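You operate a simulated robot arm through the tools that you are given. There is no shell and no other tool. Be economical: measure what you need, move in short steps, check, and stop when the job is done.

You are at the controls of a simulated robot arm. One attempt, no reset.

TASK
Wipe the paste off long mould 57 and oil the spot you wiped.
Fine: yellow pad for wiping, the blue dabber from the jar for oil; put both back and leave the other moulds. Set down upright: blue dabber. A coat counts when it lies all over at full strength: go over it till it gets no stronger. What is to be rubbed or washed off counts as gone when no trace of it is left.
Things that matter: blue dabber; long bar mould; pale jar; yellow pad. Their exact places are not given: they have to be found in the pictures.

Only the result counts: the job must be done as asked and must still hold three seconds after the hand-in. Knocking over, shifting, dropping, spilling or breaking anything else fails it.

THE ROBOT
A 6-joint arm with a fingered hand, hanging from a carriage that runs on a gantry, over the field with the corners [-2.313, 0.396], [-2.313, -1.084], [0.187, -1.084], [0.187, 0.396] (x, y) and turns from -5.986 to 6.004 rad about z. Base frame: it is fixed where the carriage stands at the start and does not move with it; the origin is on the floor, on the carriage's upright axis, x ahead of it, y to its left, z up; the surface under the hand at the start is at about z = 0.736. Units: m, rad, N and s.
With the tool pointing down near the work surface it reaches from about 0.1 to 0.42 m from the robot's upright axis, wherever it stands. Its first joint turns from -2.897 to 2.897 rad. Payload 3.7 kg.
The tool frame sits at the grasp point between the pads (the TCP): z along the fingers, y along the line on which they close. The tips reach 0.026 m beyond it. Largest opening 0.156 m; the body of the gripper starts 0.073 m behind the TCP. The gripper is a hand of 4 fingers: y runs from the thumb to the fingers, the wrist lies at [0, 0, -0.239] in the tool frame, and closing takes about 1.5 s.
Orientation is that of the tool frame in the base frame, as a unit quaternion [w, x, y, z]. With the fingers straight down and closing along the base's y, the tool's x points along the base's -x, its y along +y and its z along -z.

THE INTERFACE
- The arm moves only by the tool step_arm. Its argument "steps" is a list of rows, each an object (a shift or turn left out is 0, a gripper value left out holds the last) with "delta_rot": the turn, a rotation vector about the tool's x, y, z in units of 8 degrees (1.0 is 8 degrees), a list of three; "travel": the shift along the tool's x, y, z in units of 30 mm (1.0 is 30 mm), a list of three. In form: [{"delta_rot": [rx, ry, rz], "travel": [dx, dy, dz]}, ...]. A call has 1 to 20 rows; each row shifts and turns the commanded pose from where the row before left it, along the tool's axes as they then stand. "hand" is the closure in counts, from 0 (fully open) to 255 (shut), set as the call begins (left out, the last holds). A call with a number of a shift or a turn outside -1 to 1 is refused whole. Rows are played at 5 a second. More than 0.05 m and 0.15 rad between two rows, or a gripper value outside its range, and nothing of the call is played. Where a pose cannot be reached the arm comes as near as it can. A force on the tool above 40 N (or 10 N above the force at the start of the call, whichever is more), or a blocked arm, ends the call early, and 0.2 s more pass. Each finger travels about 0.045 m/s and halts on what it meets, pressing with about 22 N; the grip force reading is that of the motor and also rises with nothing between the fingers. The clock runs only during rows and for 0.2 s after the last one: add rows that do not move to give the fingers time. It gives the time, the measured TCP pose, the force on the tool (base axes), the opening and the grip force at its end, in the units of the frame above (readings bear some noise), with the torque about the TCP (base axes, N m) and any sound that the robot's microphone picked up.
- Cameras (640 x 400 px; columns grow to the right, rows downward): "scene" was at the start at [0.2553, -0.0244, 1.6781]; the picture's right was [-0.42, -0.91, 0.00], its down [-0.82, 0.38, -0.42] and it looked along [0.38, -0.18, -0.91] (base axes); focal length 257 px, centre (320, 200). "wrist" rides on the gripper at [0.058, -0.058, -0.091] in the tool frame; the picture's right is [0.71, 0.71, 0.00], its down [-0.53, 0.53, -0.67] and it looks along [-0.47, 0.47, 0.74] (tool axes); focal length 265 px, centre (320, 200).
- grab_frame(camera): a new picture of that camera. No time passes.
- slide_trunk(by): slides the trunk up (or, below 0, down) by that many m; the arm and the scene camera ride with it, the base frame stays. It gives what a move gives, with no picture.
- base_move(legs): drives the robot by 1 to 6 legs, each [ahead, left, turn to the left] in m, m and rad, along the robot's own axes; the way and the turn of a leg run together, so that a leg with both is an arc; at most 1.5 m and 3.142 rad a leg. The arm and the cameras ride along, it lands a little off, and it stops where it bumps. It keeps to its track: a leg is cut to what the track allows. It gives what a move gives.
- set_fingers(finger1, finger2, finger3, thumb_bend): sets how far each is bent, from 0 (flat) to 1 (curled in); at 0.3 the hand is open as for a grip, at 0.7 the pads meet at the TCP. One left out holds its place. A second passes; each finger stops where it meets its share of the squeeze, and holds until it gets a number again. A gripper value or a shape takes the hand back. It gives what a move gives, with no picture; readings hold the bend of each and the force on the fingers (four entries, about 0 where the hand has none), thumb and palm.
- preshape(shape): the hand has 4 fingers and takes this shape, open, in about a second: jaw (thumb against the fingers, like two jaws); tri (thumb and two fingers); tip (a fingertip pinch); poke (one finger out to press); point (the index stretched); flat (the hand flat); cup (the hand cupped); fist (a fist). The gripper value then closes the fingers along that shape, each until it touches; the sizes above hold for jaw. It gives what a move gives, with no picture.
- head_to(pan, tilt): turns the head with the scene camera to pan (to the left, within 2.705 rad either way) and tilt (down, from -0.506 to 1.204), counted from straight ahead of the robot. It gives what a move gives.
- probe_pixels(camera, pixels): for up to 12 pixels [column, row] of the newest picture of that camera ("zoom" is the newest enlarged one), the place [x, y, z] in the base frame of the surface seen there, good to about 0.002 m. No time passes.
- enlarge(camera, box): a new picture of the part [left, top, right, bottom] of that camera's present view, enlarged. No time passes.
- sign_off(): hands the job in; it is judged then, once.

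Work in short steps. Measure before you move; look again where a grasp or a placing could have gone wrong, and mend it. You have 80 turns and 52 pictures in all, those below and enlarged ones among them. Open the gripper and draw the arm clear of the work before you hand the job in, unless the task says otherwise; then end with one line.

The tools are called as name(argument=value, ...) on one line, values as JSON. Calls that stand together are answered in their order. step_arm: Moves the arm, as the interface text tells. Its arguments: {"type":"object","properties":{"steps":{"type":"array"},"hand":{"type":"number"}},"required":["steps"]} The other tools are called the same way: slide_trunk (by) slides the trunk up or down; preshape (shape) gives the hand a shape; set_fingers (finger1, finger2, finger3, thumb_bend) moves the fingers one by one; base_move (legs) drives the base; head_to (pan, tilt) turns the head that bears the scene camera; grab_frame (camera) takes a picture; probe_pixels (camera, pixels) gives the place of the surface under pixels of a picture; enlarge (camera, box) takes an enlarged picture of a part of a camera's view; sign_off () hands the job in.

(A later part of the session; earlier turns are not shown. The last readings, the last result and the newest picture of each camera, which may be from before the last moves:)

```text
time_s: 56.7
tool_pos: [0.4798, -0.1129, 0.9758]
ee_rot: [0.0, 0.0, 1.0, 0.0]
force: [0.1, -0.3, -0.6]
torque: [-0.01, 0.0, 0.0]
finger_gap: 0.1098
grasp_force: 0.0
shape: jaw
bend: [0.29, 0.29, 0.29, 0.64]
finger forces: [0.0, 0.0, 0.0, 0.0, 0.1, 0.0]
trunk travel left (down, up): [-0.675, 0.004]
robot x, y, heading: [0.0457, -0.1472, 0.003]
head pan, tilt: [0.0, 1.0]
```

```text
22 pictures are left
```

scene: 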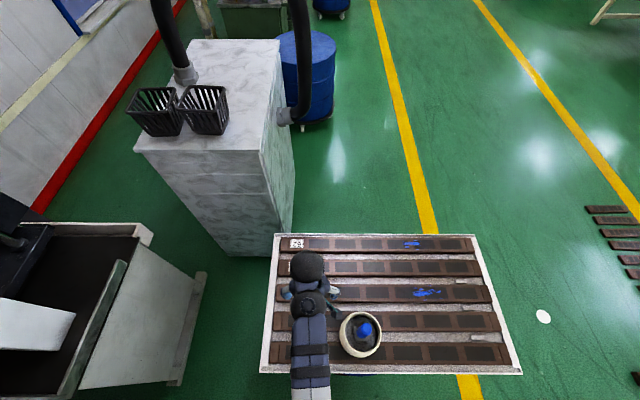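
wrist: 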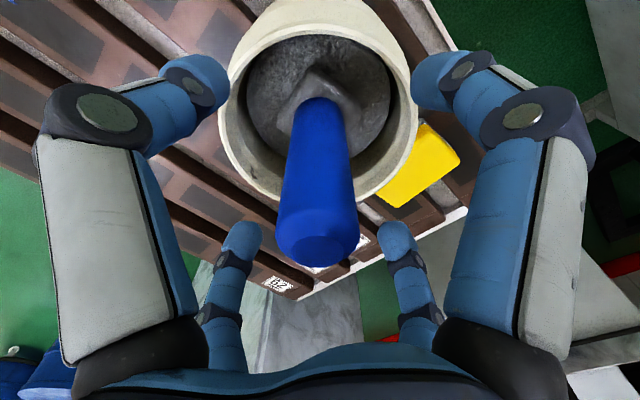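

The handle stands centred between the fingers. I close on it.

step_arm(hand=255, steps=[{}, {}, {}, {}, {}, {}, {}, {}, {}, {}, {}, {}, {}])

grab_frame(camera="wrist")

```text
time_s: 59.5
tool_pos: [0.4805, -0.1122, 0.975]
ee_rot: [0.0, -0.001, 1.0, 0.0]
force: [0.2, -0.6, -0.3]
torque: [0.0, 0.0, 0.02]
finger_gap: 0.0286
grasp_force: 21.9
shape: jaw
bend: [0.76, 0.76, 0.77, 0.7]
finger forces: [19.5, 19.6, 19.4, 0.1, 19.9, 0.1]
trunk travel left (down, up): [-0.675, 0.004]
robot x, y, heading: [0.0424, -0.1496, 0.008]
head pan, tilt: [0.0, 1.0]
```

```text
21 pictures are left
```

wrist: 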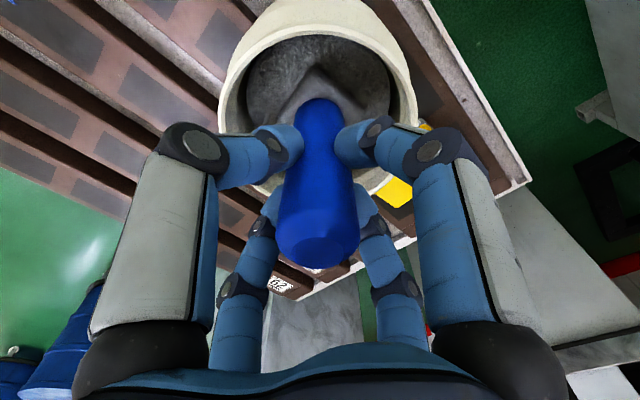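

All four fingers grip the handle. I lift straight up 0.095.

step_arm(steps=[{"travel": [0, 0, -0.5]}, {"travel": [0, 0, -0.6]}, {"travel": [0, 0, -0.7]}, {"travel": [0, 0, -0.7]}, {"travel": [0, 0, -0.7]}, {}])

grab_frame(camera="wrist")

```text
time_s: 60.9
tool_pos: [0.4799, -0.1125, 1.0708]
ee_rot: [0.0, -0.002, 1.0, 0.0]
force: [0.7, 0.1, -0.8]
torque: [-0.02, 0.0, -0.01]
finger_gap: 0.0285
grasp_force: 21.5
shape: jaw
bend: [0.76, 0.76, 0.77, 0.7]
finger forces: [19.5, 19.6, 19.5, 0.0, 19.8, 0.1]
trunk travel left (down, up): [-0.675, 0.004]
robot x, y, heading: [0.0485, -0.1436, 0.008]
head pan, tilt: [0.0, 1.0]
```

```text
20 pictures are left
```

wrist: 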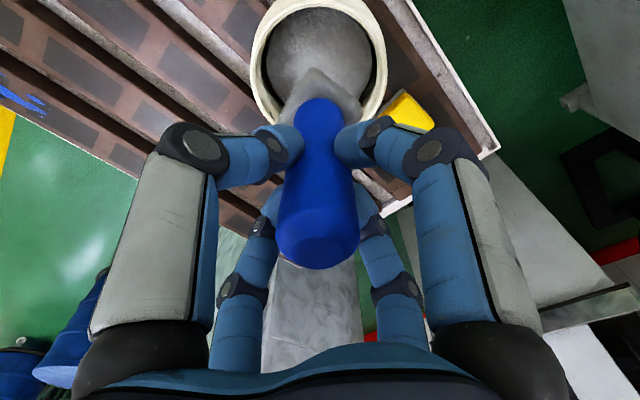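

The dabber is out of the jar. I drive to the work position beside the wiped spot.

base_move(legs=[[0.135, 0, 0], [0, -0.27, 0]])

step_arm(steps=[{"travel": [-0.5, 0, -0.5]}, {"travel": [-0.5, 0, -0.5]}, {"travel": [-0.5, 0, -0.5]}, {"travel": [-0.5, 0, -0.5]}, {"travel": [-0.5, 0, -0.5]}, {"travel": [-0.5, 0, -0.5]}, {}])

slide_trunk(by=-0.2)

```text
time_s: 63.8
tool_pos: [0.6171, -0.3847, 1.0716]
ee_rot: [-0.001, -0.002, 1.0, 0.0]
force: [0.2, 0.4, -1.5]
torque: [0.0, -0.01, -0.02]
finger_gap: 0.0288
grasp_force: 21.8
shape: jaw
bend: [0.76, 0.76, 0.77, 0.7]
finger forces: [19.5, 19.6, 19.5, 0.1, 19.8, 0.0]
trunk travel left (down, up): [-0.675, 0.004]
robot x, y, heading: [0.1823, -0.4199, 0.008]
head pan, tilt: [0.0, 1.0]
```

```text
time_s: 65.4
tool_pos: [0.7066, -0.3854, 1.1597]
ee_rot: [0.0, -0.002, 1.0, 0.0]
force: [0.0, 0.2, -1.3]
torque: [0.0, 0.01, -0.01]
finger_gap: 0.0287
grasp_force: 22.0
shape: jaw
bend: [0.76, 0.76, 0.77, 0.7]
finger forces: [19.5, 19.6, 19.6, 0.0, 19.7, 0.0]
trunk travel left (down, up): [-0.675, 0.004]
robot x, y, heading: [0.184, -0.4175, 0.012]
head pan, tilt: [0.0, 1.0]
```

```text
time_s: 67.5
tool_pos: [0.7061, -0.3853, 0.9603]
ee_rot: [0.0, -0.002, 1.0, 0.0]
force: [0.3, 0.4, -0.7]
torque: [0.0, -0.03, -0.02]
finger_gap: 0.0286
grasp_force: 22.3
shape: jaw
bend: [0.76, 0.76, 0.77, 0.7]
finger forces: [19.5, 19.5, 19.5, 0.1, 19.8, 0.1]
trunk travel left (down, up): [-0.475, 0.204]
robot x, y, heading: [0.1798, -0.4205, 0.008]
head pan, tilt: [0.0, 1.0]
```

I raise and extend to x≈0.745, then lower the trunk 0.12 for more horizontal reach.

step_arm(steps=[{"travel": [-0.3, 0, -0.7]}, {"travel": [-0.3, 0, -0.7]}, {"travel": [-0.3, 0, -0.7]}, {"travel": [-0.3, 0, -0.5]}, {}])

slide_trunk(by=-0.12)

grab_frame(camera="wrist")

```text
time_s: 68.7
tool_pos: [0.7433, -0.3852, 1.0387]
ee_rot: [0.0, -0.003, 1.0, 0.0]
force: [0.3, -0.3, -1.2]
torque: [-0.02, 0.02, -0.01]
finger_gap: 0.0286
grasp_force: 22.1
shape: jaw
bend: [0.76, 0.76, 0.77, 0.7]
finger forces: [19.5, 19.6, 19.5, 0.0, 19.8, 0.0]
trunk travel left (down, up): [-0.475, 0.204]
robot x, y, heading: [0.1807, -0.4198, 0.006]
head pan, tilt: [0.0, 1.0]
```

```text
time_s: 70.2
tool_pos: [0.7424, -0.3853, 0.9187]
ee_rot: [0.0, -0.003, 1.0, 0.0]
force: [0.3, 0.6, -1.2]
torque: [0.0, 0.02, -0.04]
finger_gap: 0.0287
grasp_force: 21.5
shape: jaw
bend: [0.76, 0.76, 0.77, 0.7]
finger forces: [19.5, 19.7, 19.6, 0.0, 19.8, 0.0]
trunk travel left (down, up): [-0.355, 0.324]
robot x, y, heading: [0.1807, -0.4173, 0.011]
head pan, tilt: [0.0, 1.0]
```

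```text
19 pictures are left
```

wrist: 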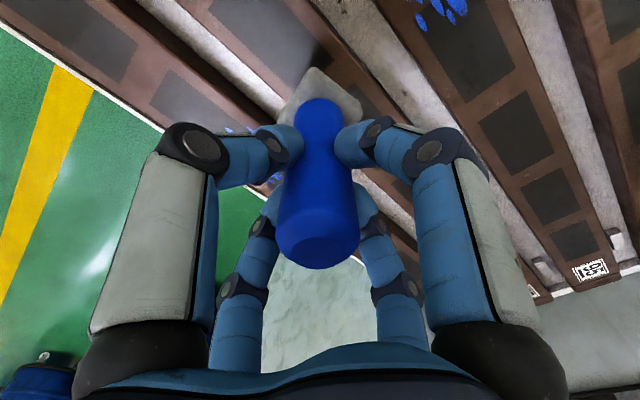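

The head hangs over mould 57. I descend in small steps watching force.

step_arm(steps=[{"travel": [0, 0, 0.3]}, {"travel": [0, 0, 0.3]}, {"travel": [0, 0, 0.3]}, {}])

step_arm(steps=[{"travel": [0, 0, 0.15]}, {"travel": [0, 0, 0.15]}, {}])

```text
time_s: 71.2
tool_pos: [0.7422, -0.3838, 0.8915]
ee_rot: [0.0, -0.002, 1.0, 0.0]
force: [-0.1, 0.3, -1.4]
torque: [0.0, -0.01, -0.01]
finger_gap: 0.0287
grasp_force: 21.9
shape: jaw
bend: [0.76, 0.76, 0.77, 0.7]
finger forces: [19.5, 19.6, 19.4, 0.0, 19.8, 0.1]
trunk travel left (down, up): [-0.355, 0.324]
robot x, y, heading: [0.1841, -0.4184, 0.01]
head pan, tilt: [0.0, 1.0]
```

```text
time_s: 72.0
tool_pos: [0.7423, -0.384, 0.8817]
ee_rot: [0.0, -0.001, 1.0, 0.0]
force: [0.3, -0.4, -1.1]
torque: [-0.02, -0.02, 0.03]
finger_gap: 0.0287
grasp_force: 22.3
shape: jaw
bend: [0.76, 0.76, 0.77, 0.7]
finger forces: [19.5, 19.5, 19.5, 0.1, 19.7, 0.0]
trunk travel left (down, up): [-0.355, 0.324]
robot x, y, heading: [0.1815, -0.4203, 0.008]
head pan, tilt: [0.0, 1.0]
```

No contact yet at 0.8817; I continue down.

step_arm(steps=[{"travel": [0, 0, 0.12]}, {"travel": [0, 0, 0.1]}, {}])

```text
time_s: 72.8
tool_pos: [0.7426, -0.3842, 0.8759]
ee_rot: [0.0, -0.002, 1.0, 0.0]
force: [-0.7, 0.9, -1.3]
torque: [0.01, 0.02, 0.0]
finger_gap: 0.0285
grasp_force: 22.0
shape: jaw
bend: [0.76, 0.76, 0.77, 0.7]
finger forces: [19.5, 19.6, 19.5, 0.0, 19.8, 0.1]
trunk travel left (down, up): [-0.355, 0.324]
robot x, y, heading: [0.1836, -0.4195, 0.006]
head pan, tilt: [0.0, 1.0]
```

step_arm(steps=[{"travel": [0, 0, 0.08]}, {"travel": [0, 0, 0.07]}, {}])

```text
time_s: 73.6
tool_pos: [0.7433, -0.3845, 0.8713]
ee_rot: [0.0, -0.002, 1.0, 0.0]
force: [0.2, 0.0, 0.8]
torque: [0.0, 0.01, 0.02]
finger_gap: 0.0287
grasp_force: 22.4
shape: jaw
bend: [0.76, 0.76, 0.77, 0.7]
finger forces: [19.6, 19.7, 19.5, 0.1, 19.9, 0.0]
trunk travel left (down, up): [-0.355, 0.324]
robot x, y, heading: [0.1867, -0.4215, 0.009]
head pan, tilt: [0.0, 1.0]
```

Contact is at z≈0.8715. I press about 2 mm more and make the first stroke at x≈0.743.

step_arm(steps=[{"travel": [0, 0, 0.06]}, {"travel": [0, 0.5, 0]}, {"travel": [0, 0.5, 0]}, {"travel": [0, 0, 0]}, {"travel": [0, -0.4, 0]}, {"travel": [0, -0.4, 0]}, {"travel": [0, -0.4, 0]}, {"travel": [0, -0.4, 0]}, {"travel": [0, -0.4, 0]}, {"travel": [0, -0.4, 0]}, {"travel": [0, -0.4, 0]}, {"travel": [0, -0.4, 0]}, {"travel": [0, -0.4, 0]}, {}])

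enlarge(camera="scene", box=[240, 200, 400, 300])

```text
time_s: 74.5
tool_pos: [0.7469, -0.3579, 0.8748]
ee_rot: [0.003, -0.001, 1.0, 0.0]
force: [-5.6, -7.1, 18.8]
torque: [-0.69, 0.16, -0.07]
finger_gap: 0.0316
grasp_force: 22.2
shape: jaw
bend: [0.77, 0.57, 0.77, 0.63]
finger forces: [23.7, 19.9, 23.0, 0.0, 34.3, 0.1]
trunk travel left (down, up): [-0.355, 0.324]
robot x, y, heading: [0.1822, -0.4176, 0.011]
head pan, tilt: [0.0, 1.0]
stopped in row 4: the force on the tool passed its limit at 41 N (the readings are from after the stop); the commanded pose is now the measured one
```

```text
4.00 times, centred on (320, 250) of scene
```

zoom: 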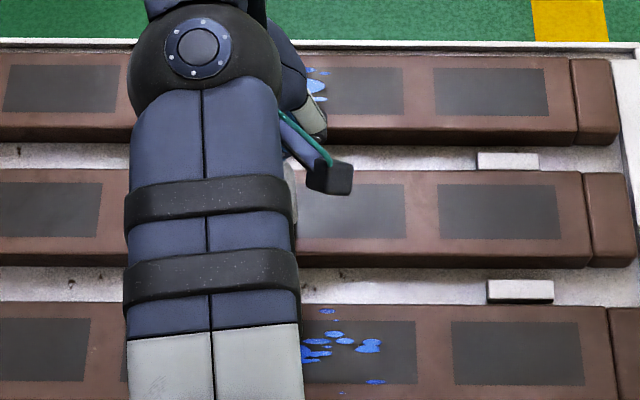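

The force spiked to 41 N and the finger bends changed, so the dabber may have tilted in the grip. I lift slightly and look.

step_arm(steps=[{"travel": [0, 0, -0.3]}, {"travel": [0, 0, -0.7]}, {}, {}])

grab_frame(camera="wrist")

```text
time_s: 75.5
tool_pos: [0.744, -0.356, 0.9018]
ee_rot: [0.002, -0.002, 1.0, 0.0]
force: [-0.1, -0.7, -1.2]
torque: [-0.01, 0.02, -0.01]
finger_gap: 0.0294
grasp_force: 22.0
shape: jaw
bend: [0.77, 0.76, 0.77, 0.69]
finger forces: [21.3, 20.8, 21.9, 0.1, 20.7, 0.0]
trunk travel left (down, up): [-0.355, 0.324]
robot x, y, heading: [0.1797, -0.4193, 0.008]
head pan, tilt: [0.0, 1.0]
```

```text
17 pictures are left
```

wrist: 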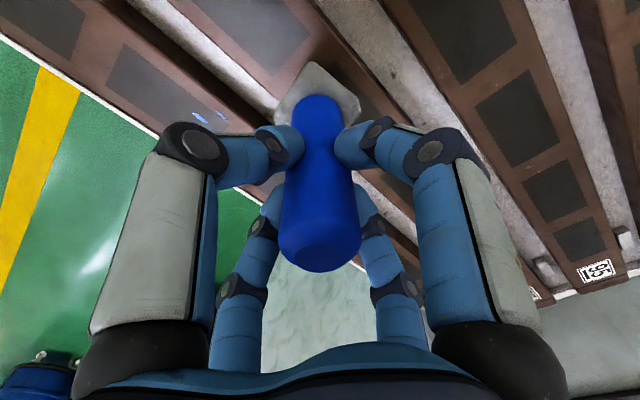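

The dabber is nearly straight again. I come back down more gently for light contact.

step_arm(steps=[{"travel": [0, 0, 0.5]}, {"travel": [0, 0, 0.3]}, {"travel": [0, 0, 0.1]}, {}])

step_arm(steps=[{"travel": [0, 0, 0.06]}, {"travel": [0, 0, 0.05]}, {}])

```text
time_s: 76.5
tool_pos: [0.7445, -0.3538, 0.875]
ee_rot: [0.002, -0.002, 1.0, 0.0]
force: [1.1, -0.3, -1.0]
torque: [-0.02, 0.01, 0.0]
finger_gap: 0.0292
grasp_force: 22.3
shape: jaw
bend: [0.77, 0.76, 0.77, 0.69]
finger forces: [21.3, 20.8, 21.9, 0.0, 20.6, 0.0]
trunk travel left (down, up): [-0.355, 0.324]
robot x, y, heading: [0.1826, -0.4193, 0.009]
head pan, tilt: [0.0, 1.0]
```

```text
time_s: 77.3
tool_pos: [0.7457, -0.3553, 0.8719]
ee_rot: [0.003, -0.002, 1.0, 0.0]
force: [-0.3, 0.5, 3.5]
torque: [0.02, -0.02, 0.02]
finger_gap: 0.0292
grasp_force: 22.3
shape: jaw
bend: [0.77, 0.76, 0.77, 0.69]
finger forces: [22.1, 21.1, 21.7, 0.0, 21.8, 0.0]
trunk travel left (down, up): [-0.355, 0.324]
robot x, y, heading: [0.1806, -0.4246, 0.01]
head pan, tilt: [0.0, 1.0]
```

Contact is light, about 4–5 N. I make a slow short stroke in −y.

step_arm(steps=[{"travel": [0, -0.25, 0]}, {"travel": [0, -0.25, 0]}, {"travel": [0, -0.25, 0]}, {"travel": [0, -0.25, 0]}, {}])

```text
time_s: 78.5
tool_pos: [0.7453, -0.3843, 0.8726]
ee_rot: [0.002, -0.002, 1.0, -0.001]
force: [-0.7, -0.1, -1.7]
torque: [-0.02, -0.01, 0.02]
finger_gap: 0.0291
grasp_force: 21.8
shape: jaw
bend: [0.77, 0.76, 0.77, 0.69]
finger forces: [21.5, 21.1, 21.6, 0.0, 20.9, 0.1]
trunk travel left (down, up): [-0.355, 0.324]
robot x, y, heading: [0.1848, -0.4179, 0.007]
head pan, tilt: [0.0, 1.0]
```

Contact was lost by under a millimetre. I press 1.5 mm more and go on slowly.

step_arm(steps=[{"travel": [0, 0, 0.05]}, {"travel": [0, -0.25, 0]}, {"travel": [0, -0.25, 0]}, {"travel": [0, -0.25, 0]}, {"travel": [0, -0.25, 0]}, {"travel": [0, -0.25, 0]}, {}])

enlarge(camera="scene", box=[240, 200, 400, 300])

```text
time_s: 80.1
tool_pos: [0.7452, -0.4228, 0.8707]
ee_rot: [0.002, -0.002, 1.0, 0.0]
force: [-0.2, 1.5, 0.9]
torque: [0.12, -0.04, 0.01]
finger_gap: 0.0291
grasp_force: 22.0
shape: jaw
bend: [0.77, 0.76, 0.77, 0.7]
finger forces: [21.8, 21.9, 21.1, 0.0, 20.1, 0.0]
trunk travel left (down, up): [-0.355, 0.324]
robot x, y, heading: [0.1825, -0.4189, 0.011]
head pan, tilt: [0.0, 1.0]
```

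```text
4.00 times, centred on (320, 250) of scene
```

zoom: 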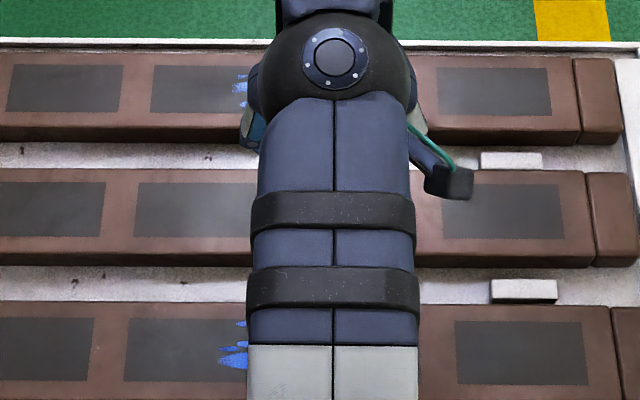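

Contact is steady and light. I finish this stroke to −0.46, then shift to the far lane (x≈0.758) and come back.

step_arm(steps=[{"travel": [0, -0.3, 0.02]}, {"travel": [0, -0.3, 0]}, {"travel": [0, -0.3, 0]}, {"travel": [0, -0.3, 0]}, {"travel": [-0.2, 0, 0]}, {"travel": [-0.2, 0, 0]}, {"travel": [0, 0.3, 0]}, {"travel": [0, 0.3, 0]}, {"travel": [0, 0.3, 0]}, {"travel": [0, 0.3, 0]}, {"travel": [0, 0.3, 0]}, {"travel": [0, 0.3, 0]}, {"travel": [0, 0.3, 0]}, {"travel": [0, 0.3, 0]}, {"travel": [0, 0.3, 0]}, {"travel": [0, 0.3, 0]}, {"travel": [0, 0.3, 0]}, {"travel": [0, 0.3, 0]}, {}])

enlarge(camera="scene", box=[240, 200, 400, 300])

```text
time_s: 81.8
tool_pos: [0.7575, -0.4492, 0.872]
ee_rot: [0.002, 0.0, 1.0, 0.001]
force: [-8.6, 0.2, 20.3]
torque: [0.08, 0.59, 0.01]
finger_gap: 0.0302
grasp_force: 22.0
shape: jaw
bend: [0.79, 0.78, 0.78, 0.7]
finger forces: [30.3, 23.3, 18.4, 0.0, 21.6, 0.1]
trunk travel left (down, up): [-0.355, 0.324]
robot x, y, heading: [0.1841, -0.4193, 0.006]
head pan, tilt: [0.0, 1.0]
stopped in row 8: the force on the tool passed its limit at 40 N (the readings are from after the stop); the commanded pose is now the measured one
```

```text
4.00 times, centred on (320, 250) of scene
```

zoom: 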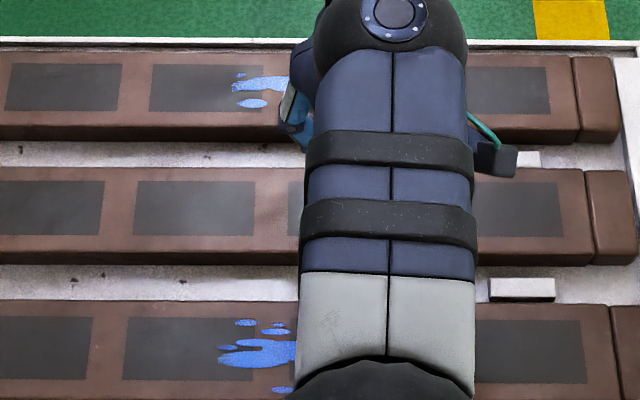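

Pushing sideways makes the head dig in. I lift, drive aside in −y, and look at what coat there is so far.

step_arm(steps=[{"travel": [0, 0, -0.3]}, {"travel": [0, 0, -0.7]}, {"travel": [0, 0, -0.5]}, {}])

base_move(legs=[[0, -0.16, 0]])

grab_frame(camera="wrist")

enlarge(camera="scene", box=[180, 190, 340, 290])

```text
time_s: 82.8
tool_pos: [0.7592, -0.4493, 0.9166]
ee_rot: [0.002, 0.0, 1.0, 0.0]
force: [-0.5, 1.2, -0.9]
torque: [0.01, 0.02, 0.0]
finger_gap: 0.0289
grasp_force: 21.7
shape: jaw
bend: [0.77, 0.77, 0.77, 0.7]
finger forces: [22.7, 18.8, 22.0, 0.1, 19.4, 0.0]
trunk travel left (down, up): [-0.355, 0.324]
robot x, y, heading: [0.1824, -0.4214, 0.008]
head pan, tilt: [0.0, 1.0]
```

```text
time_s: 84.2
tool_pos: [0.7591, -0.6085, 0.9155]
ee_rot: [0.003, 0.0, 1.0, 0.0]
force: [-0.2, -0.3, -1.3]
torque: [0.03, -0.02, -0.01]
finger_gap: 0.0287
grasp_force: 21.8
shape: jaw
bend: [0.77, 0.77, 0.77, 0.7]
finger forces: [22.7, 19.0, 22.1, 0.1, 19.2, 0.1]
trunk travel left (down, up): [-0.355, 0.324]
robot x, y, heading: [0.1843, -0.58, 0.005]
head pan, tilt: [0.0, 1.0]
```

```text
14 pictures are left
```

wrist: 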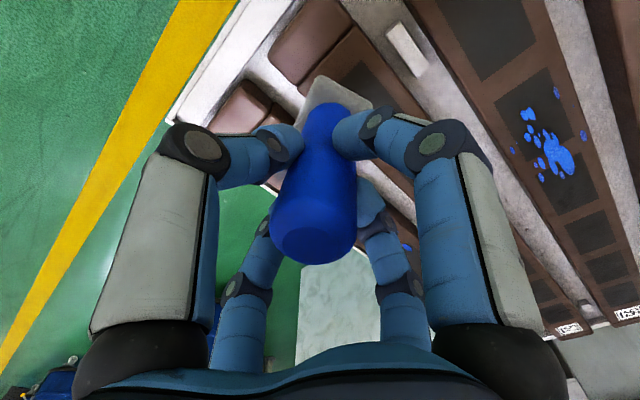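

```text
4.00 times, centred on (260, 240) of scene
```

zoom: 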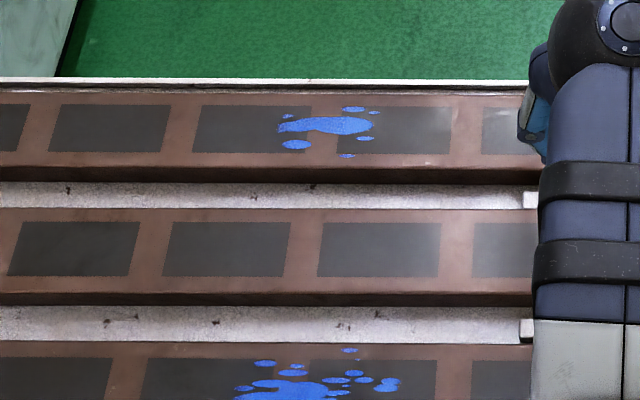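

No obvious coat; I enlarge the spot area more tightly.

enlarge(camera="scene", box=[215, 235, 300, 268])

```text
7.53 times, centred on (258, 252) of scene
```

zoom: 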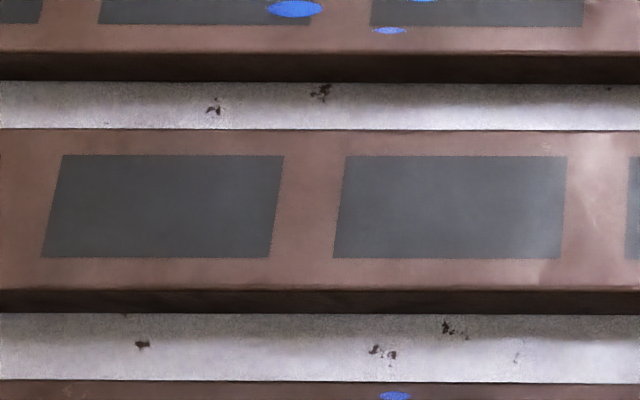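

I map this zoom to coordinates to see where the stroked band lies.

probe_pixels(camera="zoom", pixels=[[60, 205], [160, 205], [305, 205], [450, 205], [600, 205], [305, 133], [305, 285]])

probe_pixels(camera="wrist", pixels=[[310, 105], [350, 90], [310, 245], [300, 100], [365, 100], [330, 78]])

```text
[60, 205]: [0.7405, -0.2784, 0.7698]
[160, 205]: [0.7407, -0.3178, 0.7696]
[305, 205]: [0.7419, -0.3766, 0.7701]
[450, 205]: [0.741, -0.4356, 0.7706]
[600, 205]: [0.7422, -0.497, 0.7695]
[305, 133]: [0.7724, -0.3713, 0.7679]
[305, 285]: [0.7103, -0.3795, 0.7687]
```

```text
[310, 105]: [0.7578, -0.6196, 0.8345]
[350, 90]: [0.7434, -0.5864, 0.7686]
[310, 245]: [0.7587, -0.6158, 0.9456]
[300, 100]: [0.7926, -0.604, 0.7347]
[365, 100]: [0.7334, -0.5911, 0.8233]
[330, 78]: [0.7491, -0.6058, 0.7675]
```

There is a faint coat edge near column 545 (y≈−0.473), so strokes do lay oil, but weakly. The −y strokes ran smoothly, so I will repeat light −y strokes in lanes. I go back and hover at the start of the x≈0.753 lane.

base_move(legs=[[0, 0.16, 0]])

step_arm(steps=[{"travel": [0.2, 1, 0]}, {"travel": [0, 1, 0]}, {"travel": [0, 1, 0]}, {"travel": [0, 0.3, 0.6]}, {"travel": [0, 0, 0.6]}, {}])

```text
time_s: 85.7
tool_pos: [0.7574, -0.4446, 0.9162]
ee_rot: [0.003, 0.0, 1.0, -0.001]
force: [0.1, 0.0, -1.5]
torque: [-0.03, 0.03, -0.01]
finger_gap: 0.0289
grasp_force: 21.7
shape: jaw
bend: [0.77, 0.77, 0.77, 0.7]
finger forces: [22.7, 19.0, 22.2, 0.0, 19.2, 0.0]
trunk travel left (down, up): [-0.355, 0.324]
robot x, y, heading: [0.1845, -0.4181, 0.012]
head pan, tilt: [0.0, 1.0]
```

```text
time_s: 87.1
tool_pos: [0.7518, -0.3447, 0.8799]
ee_rot: [0.002, 0.001, 1.0, -0.001]
force: [-0.3, 0.6, -0.8]
torque: [-0.03, -0.01, 0.02]
finger_gap: 0.0287
grasp_force: 21.5
shape: jaw
bend: [0.77, 0.77, 0.77, 0.7]
finger forces: [22.6, 19.0, 22.1, 0.0, 19.3, 0.0]
trunk travel left (down, up): [-0.355, 0.324]
robot x, y, heading: [0.1833, -0.4155, 0.006]
head pan, tilt: [0.0, 1.0]
```

I run one full −y stroke with a lift and return.

step_arm(steps=[{"travel": [0, 0, 0.2]}, {"travel": [0, -0.05, 0.11]}, {"travel": [0, -0.3, 0]}, {"travel": [0, -0.3, 0]}, {"travel": [0, -0.3, 0]}, {"travel": [0, -0.3, 0]}, {"travel": [0, -0.3, 0]}, {"travel": [0, -0.3, 0]}, {"travel": [0, -0.3, 0]}, {"travel": [0, -0.3, 0]}, {"travel": [0, -0.3, 0]}, {"travel": [0, -0.3, 0]}, {"travel": [0, -0.3, 0]}, {"travel": [0, -0.3, 0]}, {"travel": [0, -0.3, 0]}])

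```text
time_s: 90.3
tool_pos: [0.7536, -0.4624, 0.873]
ee_rot: [0.003, 0.0, 1.0, 0.001]
force: [0.0, 9.7, 11.4]
torque: [1.09, 0.04, -0.01]
finger_gap: 0.0291
grasp_force: 22.1
shape: jaw
bend: [0.77, 0.79, 0.77, 0.7]
finger forces: [23.7, 32.8, 22.9, 0.0, 20.1, 0.0]
trunk travel left (down, up): [-0.355, 0.324]
robot x, y, heading: [0.1801, -0.4164, 0.009]
head pan, tilt: [0.0, 1.0]
```

The full stroke went through (11 N down, 10 N drag). I lift, return and stroke the next two lanes.

step_arm(steps=[{"travel": [0, 0, -0.31]}, {"travel": [0.1, 1, 0]}, {"travel": [0.1, 1, 0]}, {"travel": [0.1, 1, 0]}, {"travel": [0.07, 0.95, 0]}, {"travel": [0, 0, 0.2]}, {"travel": [0, -0.05, 0.11]}, {"travel": [0, -0.3, 0]}, {"travel": [0, -0.3, 0]}, {"travel": [0, -0.3, 0]}, {"travel": [0, -0.3, 0]}, {"travel": [0, -0.3, 0]}, {"travel": [0, -0.3, 0]}, {"travel": [0, -0.3, 0]}, {"travel": [0, -0.3, 0]}, {"travel": [0, -0.3, 0]}, {"travel": [0, -0.3, 0]}, {"travel": [0, -0.3, 0]}, {"travel": [0, -0.3, 0]}, {"travel": [0, -0.3, 0]}])

```text
time_s: 94.5
tool_pos: [0.7422, -0.4622, 0.8715]
ee_rot: [0.002, 0.0, 1.0, 0.001]
force: [0.0, 9.5, 10.8]
torque: [0.99, 0.06, -0.03]
finger_gap: 0.0288
grasp_force: 22.4
shape: jaw
bend: [0.77, 0.79, 0.77, 0.7]
finger forces: [23.7, 31.0, 22.9, 0.1, 20.5, 0.1]
trunk travel left (down, up): [-0.355, 0.324]
robot x, y, heading: [0.1801, -0.4186, 0.009]
head pan, tilt: [0.0, 1.0]
```

That worked again. I do the x≈0.731 lane, then move aside and look.

step_arm(steps=[{"travel": [0, 0, -0.31]}, {"travel": [0.1, 1, 0]}, {"travel": [0.1, 1, 0]}, {"travel": [0.1, 1, 0]}, {"travel": [0.07, 0.95, 0]}, {"travel": [0, 0, 0.2]}, {"travel": [0, -0.05, 0.11]}, {"travel": [0, -0.3, 0]}, {"travel": [0, -0.3, 0]}, {"travel": [0, -0.3, 0]}, {"travel": [0, -0.3, 0]}, {"travel": [0, -0.3, 0]}, {"travel": [0, -0.3, 0]}, {"travel": [0, -0.3, 0]}, {"travel": [0, -0.3, 0]}, {"travel": [0, -0.3, 0]}, {"travel": [0, -0.3, 0]}, {"travel": [0, -0.3, 0]}, {"travel": [0, -0.3, 0]}, {"travel": [0, -0.3, 0]}])

step_arm(steps=[{"travel": [0, 0, -0.31]}, {"travel": [0, 0, -0.5]}, {}])

base_move(legs=[[0, -0.16, 0]])

enlarge(camera="scene", box=[200, 230, 300, 275])

```text
time_s: 98.7
tool_pos: [0.7319, -0.462, 0.8722]
ee_rot: [0.002, 0.0, 1.0, 0.001]
force: [0.6, 8.0, 17.9]
torque: [0.93, 0.04, -0.13]
finger_gap: 0.0291
grasp_force: 22.4
shape: jaw
bend: [0.77, 0.78, 0.77, 0.7]
finger forces: [22.6, 33.5, 23.4, 0.1, 21.8, 0.1]
trunk travel left (down, up): [-0.355, 0.324]
robot x, y, heading: [0.1806, -0.419, 0.011]
head pan, tilt: [0.0, 1.0]
```

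```text
time_s: 99.5
tool_pos: [0.7287, -0.4649, 0.8956]
ee_rot: [0.002, 0.0, 1.0, 0.0]
force: [0.1, -0.5, -1.3]
torque: [-0.03, -0.01, -0.02]
finger_gap: 0.0283
grasp_force: 21.6
shape: jaw
bend: [0.77, 0.77, 0.77, 0.7]
finger forces: [22.2, 19.2, 21.7, 0.0, 20.4, 0.1]
trunk travel left (down, up): [-0.355, 0.324]
robot x, y, heading: [0.1797, -0.4177, 0.01]
head pan, tilt: [0.0, 1.0]
```

```text
time_s: 100.9
tool_pos: [0.7318, -0.6249, 0.8939]
ee_rot: [0.003, -0.001, 1.0, 0.0]
force: [0.4, 0.6, -0.3]
torque: [0.01, -0.01, 0.03]
finger_gap: 0.0283
grasp_force: 21.6
shape: jaw
bend: [0.77, 0.77, 0.77, 0.7]
finger forces: [22.2, 19.3, 21.8, 0.0, 20.4, 0.0]
trunk travel left (down, up): [-0.355, 0.324]
robot x, y, heading: [0.1828, -0.5774, 0.007]
head pan, tilt: [0.0, 1.0]
```

```text
6.40 times, centred on (250, 252) of scene
```

zoom: 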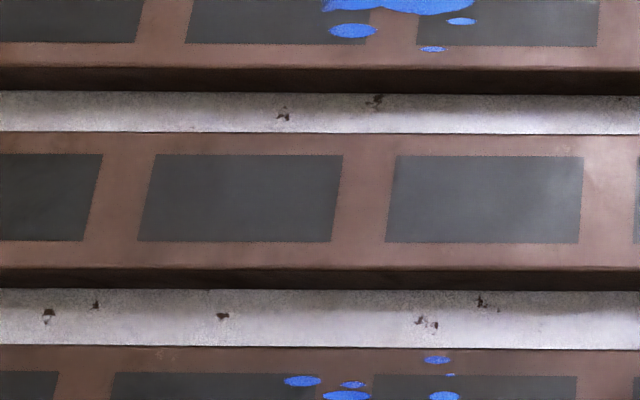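

The coat is hard to see from above. I bring the wrist camera over for a closer slanted look, with the hand at about (0.61, −0.28).

step_arm(steps=[{"travel": [0, 0, -1]}, {"travel": [0, 0, -0.8]}, {}])

base_move(legs=[[-0.12, 0.345, 0]])

grab_frame(camera="wrist")

```text
time_s: 101.7
tool_pos: [0.7322, -0.6258, 0.9488]
ee_rot: [0.001, -0.001, 1.0, 0.0]
force: [0.4, -0.4, -0.2]
torque: [0.0, -0.02, 0.01]
finger_gap: 0.0285
grasp_force: 21.9
shape: jaw
bend: [0.77, 0.77, 0.77, 0.7]
finger forces: [22.1, 19.1, 21.7, 0.1, 20.4, 0.0]
trunk travel left (down, up): [-0.355, 0.324]
robot x, y, heading: [0.1855, -0.5749, 0.01]
head pan, tilt: [0.0, 1.0]
```

```text
time_s: 104.1
tool_pos: [0.6077, -0.2771, 0.949]
ee_rot: [0.003, 0.001, 1.0, 0.0]
force: [0.1, 0.1, -1.4]
torque: [-0.05, -0.04, -0.01]
finger_gap: 0.0285
grasp_force: 22.1
shape: jaw
bend: [0.77, 0.77, 0.77, 0.7]
finger forces: [22.2, 19.2, 21.6, 0.0, 20.3, 0.0]
trunk travel left (down, up): [-0.355, 0.324]
robot x, y, heading: [0.0583, -0.2254, 0.006]
head pan, tilt: [0.0, 1.0]
```

```text
10 pictures are left
```

wrist: 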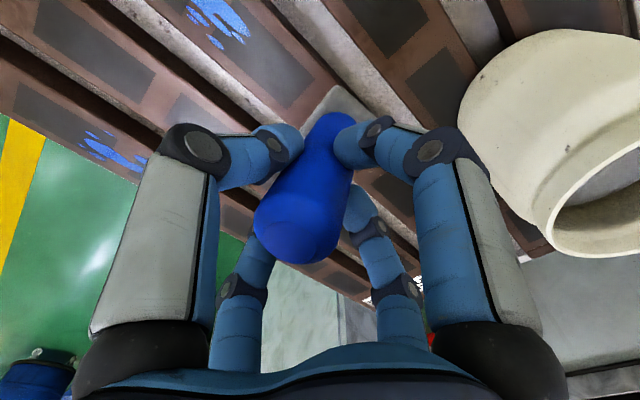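

I enlarge the upper-left, where mould 57's spot lies between the two pasted ones.

enlarge(camera="wrist", box=[0, 0, 260, 160])

probe_pixels(camera="zoom", pixels=[[200, 150], [300, 190], [400, 240], [100, 100], [480, 300], [260, 200]])

```text
2.46 times, centred on (130, 80) of wrist
```

zoom: 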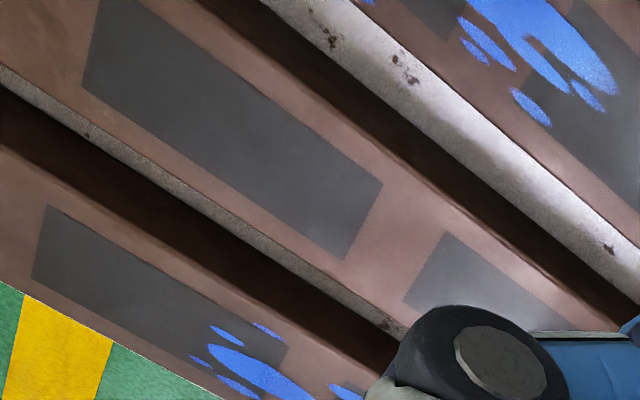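

```text
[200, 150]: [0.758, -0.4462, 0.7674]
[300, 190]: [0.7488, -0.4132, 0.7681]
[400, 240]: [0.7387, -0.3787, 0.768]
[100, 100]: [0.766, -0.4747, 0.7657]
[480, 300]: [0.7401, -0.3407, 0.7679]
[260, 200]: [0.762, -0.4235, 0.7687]
```

I can't tell a coat from this. I go to the same scene view as after the wiping, for a like-for-like comparison.

base_move(legs=[[0.125, 0, 0], [0, 0.06, 0]])

head_to(pan=-0.3, tilt=1.0)

grab_frame(camera="scene")

```text
time_s: 105.9
tool_pos: [0.7341, -0.2174, 0.9488]
ee_rot: [0.002, 0.003, 1.0, 0.0]
force: [-0.1, 0.8, -1.3]
torque: [-0.06, -0.03, 0.0]
finger_gap: 0.0287
grasp_force: 21.8
shape: jaw
bend: [0.77, 0.77, 0.77, 0.7]
finger forces: [22.1, 19.4, 21.6, 0.0, 20.4, 0.1]
trunk travel left (down, up): [-0.355, 0.324]
robot x, y, heading: [0.1854, -0.1667, 0.003]
head pan, tilt: [0.0, 1.0]
```

```text
time_s: 106.7
tool_pos: [0.7342, -0.2178, 0.9473]
ee_rot: [0.002, 0.002, 1.0, 0.0]
force: [0.2, -0.7, -1.7]
torque: [-0.02, 0.02, 0.02]
finger_gap: 0.0284
grasp_force: 22.3
shape: jaw
bend: [0.77, 0.77, 0.77, 0.7]
finger forces: [22.2, 19.3, 21.8, 0.1, 20.4, 0.0]
trunk travel left (down, up): [-0.355, 0.324]
robot x, y, heading: [0.1836, -0.165, 0.004]
head pan, tilt: [-0.3, 1.0]
```

```text
8 pictures are left
```

scene: 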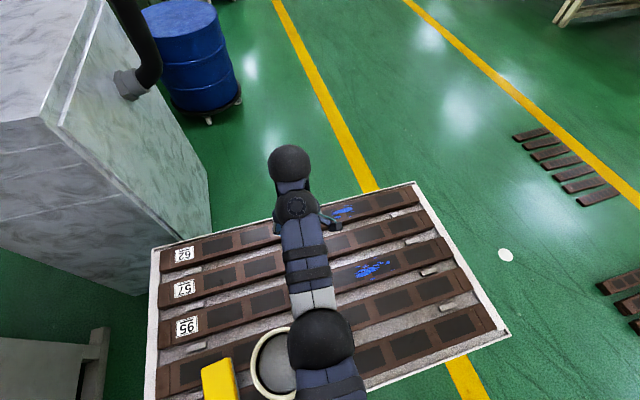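

I enlarge the spot in this view.

enlarge(camera="scene", box=[325, 185, 437, 285])

probe_pixels(camera="zoom", pixels=[[130, 255], [200, 230], [270, 190], [330, 165], [400, 140], [480, 110]])

```text
4.00 times, centred on (381, 235) of scene
```

zoom: 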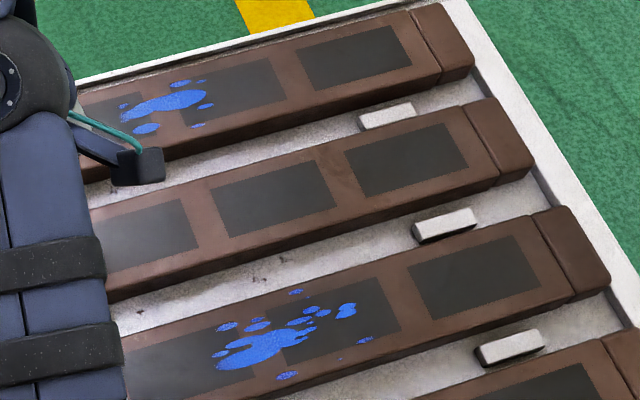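

```text
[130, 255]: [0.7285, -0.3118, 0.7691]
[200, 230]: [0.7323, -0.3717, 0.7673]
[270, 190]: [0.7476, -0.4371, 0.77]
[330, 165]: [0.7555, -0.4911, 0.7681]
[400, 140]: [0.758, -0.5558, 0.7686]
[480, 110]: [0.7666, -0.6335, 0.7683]
```

I compare the spot's slot directly with the untouched slot beside it at higher magnification.

enlarge(camera="scene", box=[345, 210, 425, 260])

```text
8.00 times, centred on (385, 235) of scene
```

zoom: 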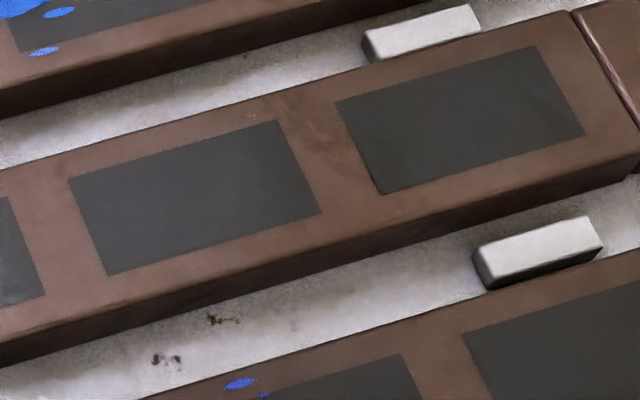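

A coat edge is visible near (300–340, 110–190), at y≈−0.485: the oiled side has a smoother tint. So oil is going on, and more passes are needed. I return to hover at the far lane.

base_move(legs=[[0, -0.253, 0]])

step_arm(steps=[{"travel": [-0.4, 1, 0.3]}, {"travel": [-0.33, 1, 0.5]}, {"travel": [0, 1, 0.5]}, {"travel": [0, 1, 0.5]}, {"travel": [0, 0.17, 0.47]}, {}])

```text
time_s: 108.5
tool_pos: [0.7347, -0.4691, 0.9502]
ee_rot: [0.001, 0.002, 1.0, 0.0]
force: [-0.1, -0.4, -1.9]
torque: [0.02, 0.02, -0.01]
finger_gap: 0.0286
grasp_force: 21.9
shape: jaw
bend: [0.77, 0.77, 0.77, 0.7]
finger forces: [22.1, 19.2, 21.8, 0.0, 20.5, 0.1]
trunk travel left (down, up): [-0.355, 0.324]
robot x, y, heading: [0.1864, -0.419, 0.002]
head pan, tilt: [-0.3, 1.0]
```

```text
time_s: 110.0
tool_pos: [0.7572, -0.3443, 0.8816]
ee_rot: [0.003, 0.002, 1.0, 0.0]
force: [0.5, 0.6, -0.9]
torque: [-0.03, 0.03, -0.02]
finger_gap: 0.0287
grasp_force: 22.1
shape: jaw
bend: [0.77, 0.77, 0.77, 0.7]
finger forces: [21.8, 19.3, 21.6, 0.0, 20.2, 0.1]
trunk travel left (down, up): [-0.355, 0.324]
robot x, y, heading: [0.1891, -0.418, 0.004]
head pan, tilt: [-0.3, 1.0]
```

I run the far-lane stroke and the middle-lane stroke.

step_arm(steps=[{"travel": [0, 0, 0.2]}, {"travel": [0, -0.05, 0.15]}, {"travel": [0, -0.3, 0]}, {"travel": [0, -0.3, 0]}, {"travel": [0, -0.3, 0]}, {"travel": [0, -0.3, 0]}, {"travel": [0, -0.3, 0]}, {"travel": [0, -0.3, 0]}, {"travel": [0, -0.3, 0]}, {"travel": [0, -0.3, 0]}, {"travel": [0, -0.3, 0]}, {"travel": [0, -0.3, 0]}, {"travel": [0, -0.3, 0]}, {"travel": [0, -0.3, 0]}, {"travel": [0, -0.3, 0]}])

step_arm(steps=[{"travel": [0, 0, -0.35]}, {"travel": [0.13, 1, 0]}, {"travel": [0.13, 1, 0]}, {"travel": [0.12, 1, 0]}, {"travel": [0.12, 0.95, 0]}, {"travel": [0, 0, 0.2]}, {"travel": [0, -0.05, 0.15]}, {"travel": [0, -0.3, 0]}, {"travel": [0, -0.3, 0]}, {"travel": [0, -0.3, 0]}, {"travel": [0, -0.3, 0]}, {"travel": [0, -0.3, 0]}, {"travel": [0, -0.3, 0]}, {"travel": [0, -0.3, 0]}, {"travel": [0, -0.3, 0]}, {"travel": [0, -0.3, 0]}, {"travel": [0, -0.3, 0]}, {"travel": [0, -0.3, 0]}, {"travel": [0, -0.3, 0]}, {"travel": [0, -0.3, 0]}])

```text
time_s: 113.2
tool_pos: [0.759, -0.4611, 0.8719]
ee_rot: [0.003, 0.002, 1.0, 0.001]
force: [0.8, 12.0, 14.8]
torque: [1.29, 0.08, -0.1]
finger_gap: 0.0289
grasp_force: 21.8
shape: jaw
bend: [0.77, 0.78, 0.77, 0.7]
finger forces: [21.7, 37.2, 22.6, 0.0, 22.5, 0.1]
trunk travel left (down, up): [-0.355, 0.324]
robot x, y, heading: [0.1872, -0.4179, 0.009]
head pan, tilt: [-0.3, 1.0]
```

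```text
time_s: 117.3
tool_pos: [0.7435, -0.4602, 0.8717]
ee_rot: [0.003, 0.0, 1.0, 0.001]
force: [-0.5, 11.8, 14.1]
torque: [1.34, 0.09, -0.12]
finger_gap: 0.0288
grasp_force: 21.8
shape: jaw
bend: [0.77, 0.78, 0.77, 0.7]
finger forces: [23.2, 38.0, 22.3, 0.1, 22.9, 0.1]
trunk travel left (down, up): [-0.355, 0.324]
robot x, y, heading: [0.188, -0.4198, 0.002]
head pan, tilt: [-0.3, 1.0]
```

Steady. I do the near lane, then the middle and far lanes again.

step_arm(steps=[{"travel": [0, 0, -0.35]}, {"travel": [0.13, 1, 0]}, {"travel": [0.13, 1, 0]}, {"travel": [0.12, 1, 0]}, {"travel": [0.12, 0.95, 0]}, {"travel": [0, 0, 0.2]}, {"travel": [0, -0.05, 0.15]}, {"travel": [0, -0.3, 0]}, {"travel": [0, -0.3, 0]}, {"travel": [0, -0.3, 0]}, {"travel": [0, -0.3, 0]}, {"travel": [0, -0.3, 0]}, {"travel": [0, -0.3, 0]}, {"travel": [0, -0.3, 0]}, {"travel": [0, -0.3, 0]}, {"travel": [0, -0.3, 0]}, {"travel": [0, -0.3, 0]}, {"travel": [0, -0.3, 0]}, {"travel": [0, -0.3, 0]}, {"travel": [0, -0.3, 0]}])

step_arm(steps=[{"travel": [0, 0, -0.35]}, {"travel": [-0.13, 1, 0]}, {"travel": [-0.13, 1, 0]}, {"travel": [-0.12, 1, 0]}, {"travel": [-0.12, 0.95, 0]}, {"travel": [0, 0, 0.2]}, {"travel": [0, -0.05, 0.15]}, {"travel": [0, -0.3, 0]}, {"travel": [0, -0.3, 0]}, {"travel": [0, -0.3, 0]}, {"travel": [0, -0.3, 0]}, {"travel": [0, -0.3, 0]}, {"travel": [0, -0.3, 0]}, {"travel": [0, -0.3, 0]}, {"travel": [0, -0.3, 0]}, {"travel": [0, -0.3, 0]}, {"travel": [0, -0.3, 0]}, {"travel": [0, -0.3, 0]}, {"travel": [0, -0.3, 0]}, {"travel": [0, -0.3, 0]}])

step_arm(steps=[{"travel": [0, 0, -0.35]}, {"travel": [-0.13, 1, 0]}, {"travel": [-0.13, 1, 0]}, {"travel": [-0.12, 1, 0]}, {"travel": [-0.12, 0.95, 0]}, {"travel": [0, 0, 0.2]}, {"travel": [0, -0.05, 0.15]}, {"travel": [0, -0.3, 0]}, {"travel": [0, -0.3, 0]}, {"travel": [0, -0.3, 0]}, {"travel": [0, -0.3, 0]}, {"travel": [0, -0.3, 0]}, {"travel": [0, -0.3, 0]}, {"travel": [0, -0.3, 0]}, {"travel": [0, -0.3, 0]}, {"travel": [0, -0.3, 0]}, {"travel": [0, -0.3, 0]}, {"travel": [0, -0.3, 0]}, {"travel": [0, -0.3, 0]}, {"travel": [0, -0.3, 0]}])

```text
time_s: 121.5
tool_pos: [0.7279, -0.463, 0.8707]
ee_rot: [0.002, 0.002, 1.0, 0.0]
force: [1.6, 2.2, 7.8]
torque: [0.28, -0.1, -0.08]
finger_gap: 0.0288
grasp_force: 22.6
shape: jaw
bend: [0.77, 0.77, 0.77, 0.7]
finger forces: [21.0, 25.4, 22.7, 0.1, 21.6, 0.0]
trunk travel left (down, up): [-0.355, 0.324]
robot x, y, heading: [0.1903, -0.4212, 0.005]
head pan, tilt: [-0.3, 1.0]
```

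```text
time_s: 125.8
tool_pos: [0.7426, -0.4608, 0.8715]
ee_rot: [0.003, 0.001, 1.0, 0.001]
force: [0.5, 11.1, 14.0]
torque: [1.21, 0.11, -0.1]
finger_gap: 0.0289
grasp_force: 21.3
shape: jaw
bend: [0.77, 0.78, 0.77, 0.7]
finger forces: [21.3, 37.1, 22.3, 0.0, 22.9, 0.0]
trunk travel left (down, up): [-0.355, 0.324]
robot x, y, heading: [0.1867, -0.4167, 0.002]
head pan, tilt: [-0.3, 1.0]
```

```text
time_s: 129.9
tool_pos: [0.7567, -0.4617, 0.8712]
ee_rot: [0.001, 0.001, 1.0, 0.001]
force: [0.1, 5.6, 6.2]
torque: [0.6, 0.04, -0.05]
finger_gap: 0.0286
grasp_force: 22.0
shape: jaw
bend: [0.77, 0.78, 0.77, 0.7]
finger forces: [21.8, 28.1, 22.3, 0.0, 21.6, 0.0]
trunk travel left (down, up): [-0.355, 0.324]
robot x, y, heading: [0.1827, -0.4213, 0.005]
head pan, tilt: [-0.3, 1.0]
```

Next I lift and take the same comparison view again.

step_arm(steps=[{"travel": [0, 0, -0.5]}, {"travel": [0.3, 0, -1]}, {"travel": [0.3, 0, -1]}, {}])

base_move(legs=[[0, 0.253, 0]])

enlarge(camera="scene", box=[335, 205, 425, 260])

```text
time_s: 130.9
tool_pos: [0.7378, -0.4637, 0.9475]
ee_rot: [0.002, 0.002, 1.0, 0.0]
force: [-0.5, -0.2, -1.2]
torque: [-0.01, 0.0, -0.03]
finger_gap: 0.0284
grasp_force: 22.3
shape: jaw
bend: [0.77, 0.77, 0.77, 0.7]
finger forces: [21.6, 19.7, 21.4, 0.0, 20.6, 0.0]
trunk travel left (down, up): [-0.355, 0.324]
robot x, y, heading: [0.1874, -0.4189, 0.008]
head pan, tilt: [-0.3, 1.0]
```

```text
time_s: 132.8
tool_pos: [0.7374, -0.216, 0.9481]
ee_rot: [0.002, 0.002, 1.0, 0.0]
force: [-0.3, 0.6, -2.0]
torque: [0.0, 0.0, 0.02]
finger_gap: 0.0286
grasp_force: 22.2
shape: jaw
bend: [0.77, 0.77, 0.77, 0.7]
finger forces: [21.5, 19.6, 21.5, 0.0, 20.6, 0.1]
trunk travel left (down, up): [-0.355, 0.324]
robot x, y, heading: [0.1885, -0.169, 0.006]
head pan, tilt: [-0.3, 1.0]
```

```text
7.11 times, centred on (380, 232) of scene
```

zoom: 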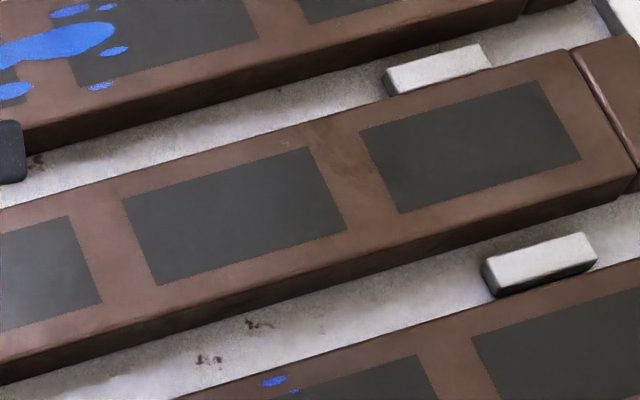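

I still see no real coat: the smudge near (340,170) is just the mould's texture. The dabber is probably short of oil, so I go and dip it in the jar. I use trunk and base only, keeping the arm still.

slide_trunk(by=0.18)

base_move(legs=[[-0.257, 0.1035, 0]])

head_to(pan=0.0, tilt=1.0)

grab_frame(camera="wrist")

```text
time_s: 134.8
tool_pos: [0.7383, -0.2151, 1.1277]
ee_rot: [0.002, 0.003, 1.0, 0.0]
force: [-0.7, 0.2, -1.5]
torque: [-0.04, 0.01, -0.01]
finger_gap: 0.0284
grasp_force: 21.6
shape: jaw
bend: [0.77, 0.77, 0.77, 0.7]
finger forces: [21.5, 19.6, 21.4, 0.0, 20.6, 0.0]
trunk travel left (down, up): [-0.535, 0.144]
robot x, y, heading: [0.1833, -0.1708, 0.006]
head pan, tilt: [-0.3, 1.0]
```

```text
time_s: 136.7
tool_pos: [0.4871, -0.1136, 1.1277]
ee_rot: [0.003, 0.006, 1.0, 0.0]
force: [-0.1, -0.1, -1.3]
torque: [0.01, 0.01, 0.03]
finger_gap: 0.0283
grasp_force: 22.3
shape: jaw
bend: [0.77, 0.77, 0.77, 0.7]
finger forces: [21.5, 19.5, 21.4, 0.0, 20.6, 0.0]
trunk travel left (down, up): [-0.535, 0.144]
robot x, y, heading: [-0.0665, -0.0639, -0.007]
head pan, tilt: [-0.3, 1.0]
```

```text
time_s: 137.5
tool_pos: [0.4869, -0.1138, 1.1274]
ee_rot: [0.002, 0.005, 1.0, 0.0]
force: [-0.3, 0.0, -0.4]
torque: [-0.02, -0.02, -0.05]
finger_gap: 0.0286
grasp_force: 22.5
shape: jaw
bend: [0.77, 0.77, 0.77, 0.7]
finger forces: [21.5, 19.6, 21.4, 0.0, 20.6, 0.1]
trunk travel left (down, up): [-0.535, 0.144]
robot x, y, heading: [-0.0631, -0.065, -0.002]
head pan, tilt: [0.0, 1.0]
```

```text
4 pictures are left
```

wrist: 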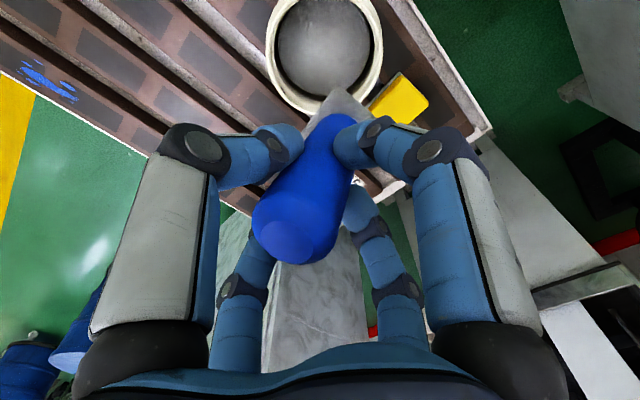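

The dabber leans in the grip. I probe the handle and head block to size the tilt.

probe_pixels(camera="wrist", pixels=[[340, 92], [318, 112], [358, 112], [335, 120], [322, 140], [310, 170], [300, 200], [285, 190], [325, 200], [290, 238], [362, 118], [310, 122]])

```text
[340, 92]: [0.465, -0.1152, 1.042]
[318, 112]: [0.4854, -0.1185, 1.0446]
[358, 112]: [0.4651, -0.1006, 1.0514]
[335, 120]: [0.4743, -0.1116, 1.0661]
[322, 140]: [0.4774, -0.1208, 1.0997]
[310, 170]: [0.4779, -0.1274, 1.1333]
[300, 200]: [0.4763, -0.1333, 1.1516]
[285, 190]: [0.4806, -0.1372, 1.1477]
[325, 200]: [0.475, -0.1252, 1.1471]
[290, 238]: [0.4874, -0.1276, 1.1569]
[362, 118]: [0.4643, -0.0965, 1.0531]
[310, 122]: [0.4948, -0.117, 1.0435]
```

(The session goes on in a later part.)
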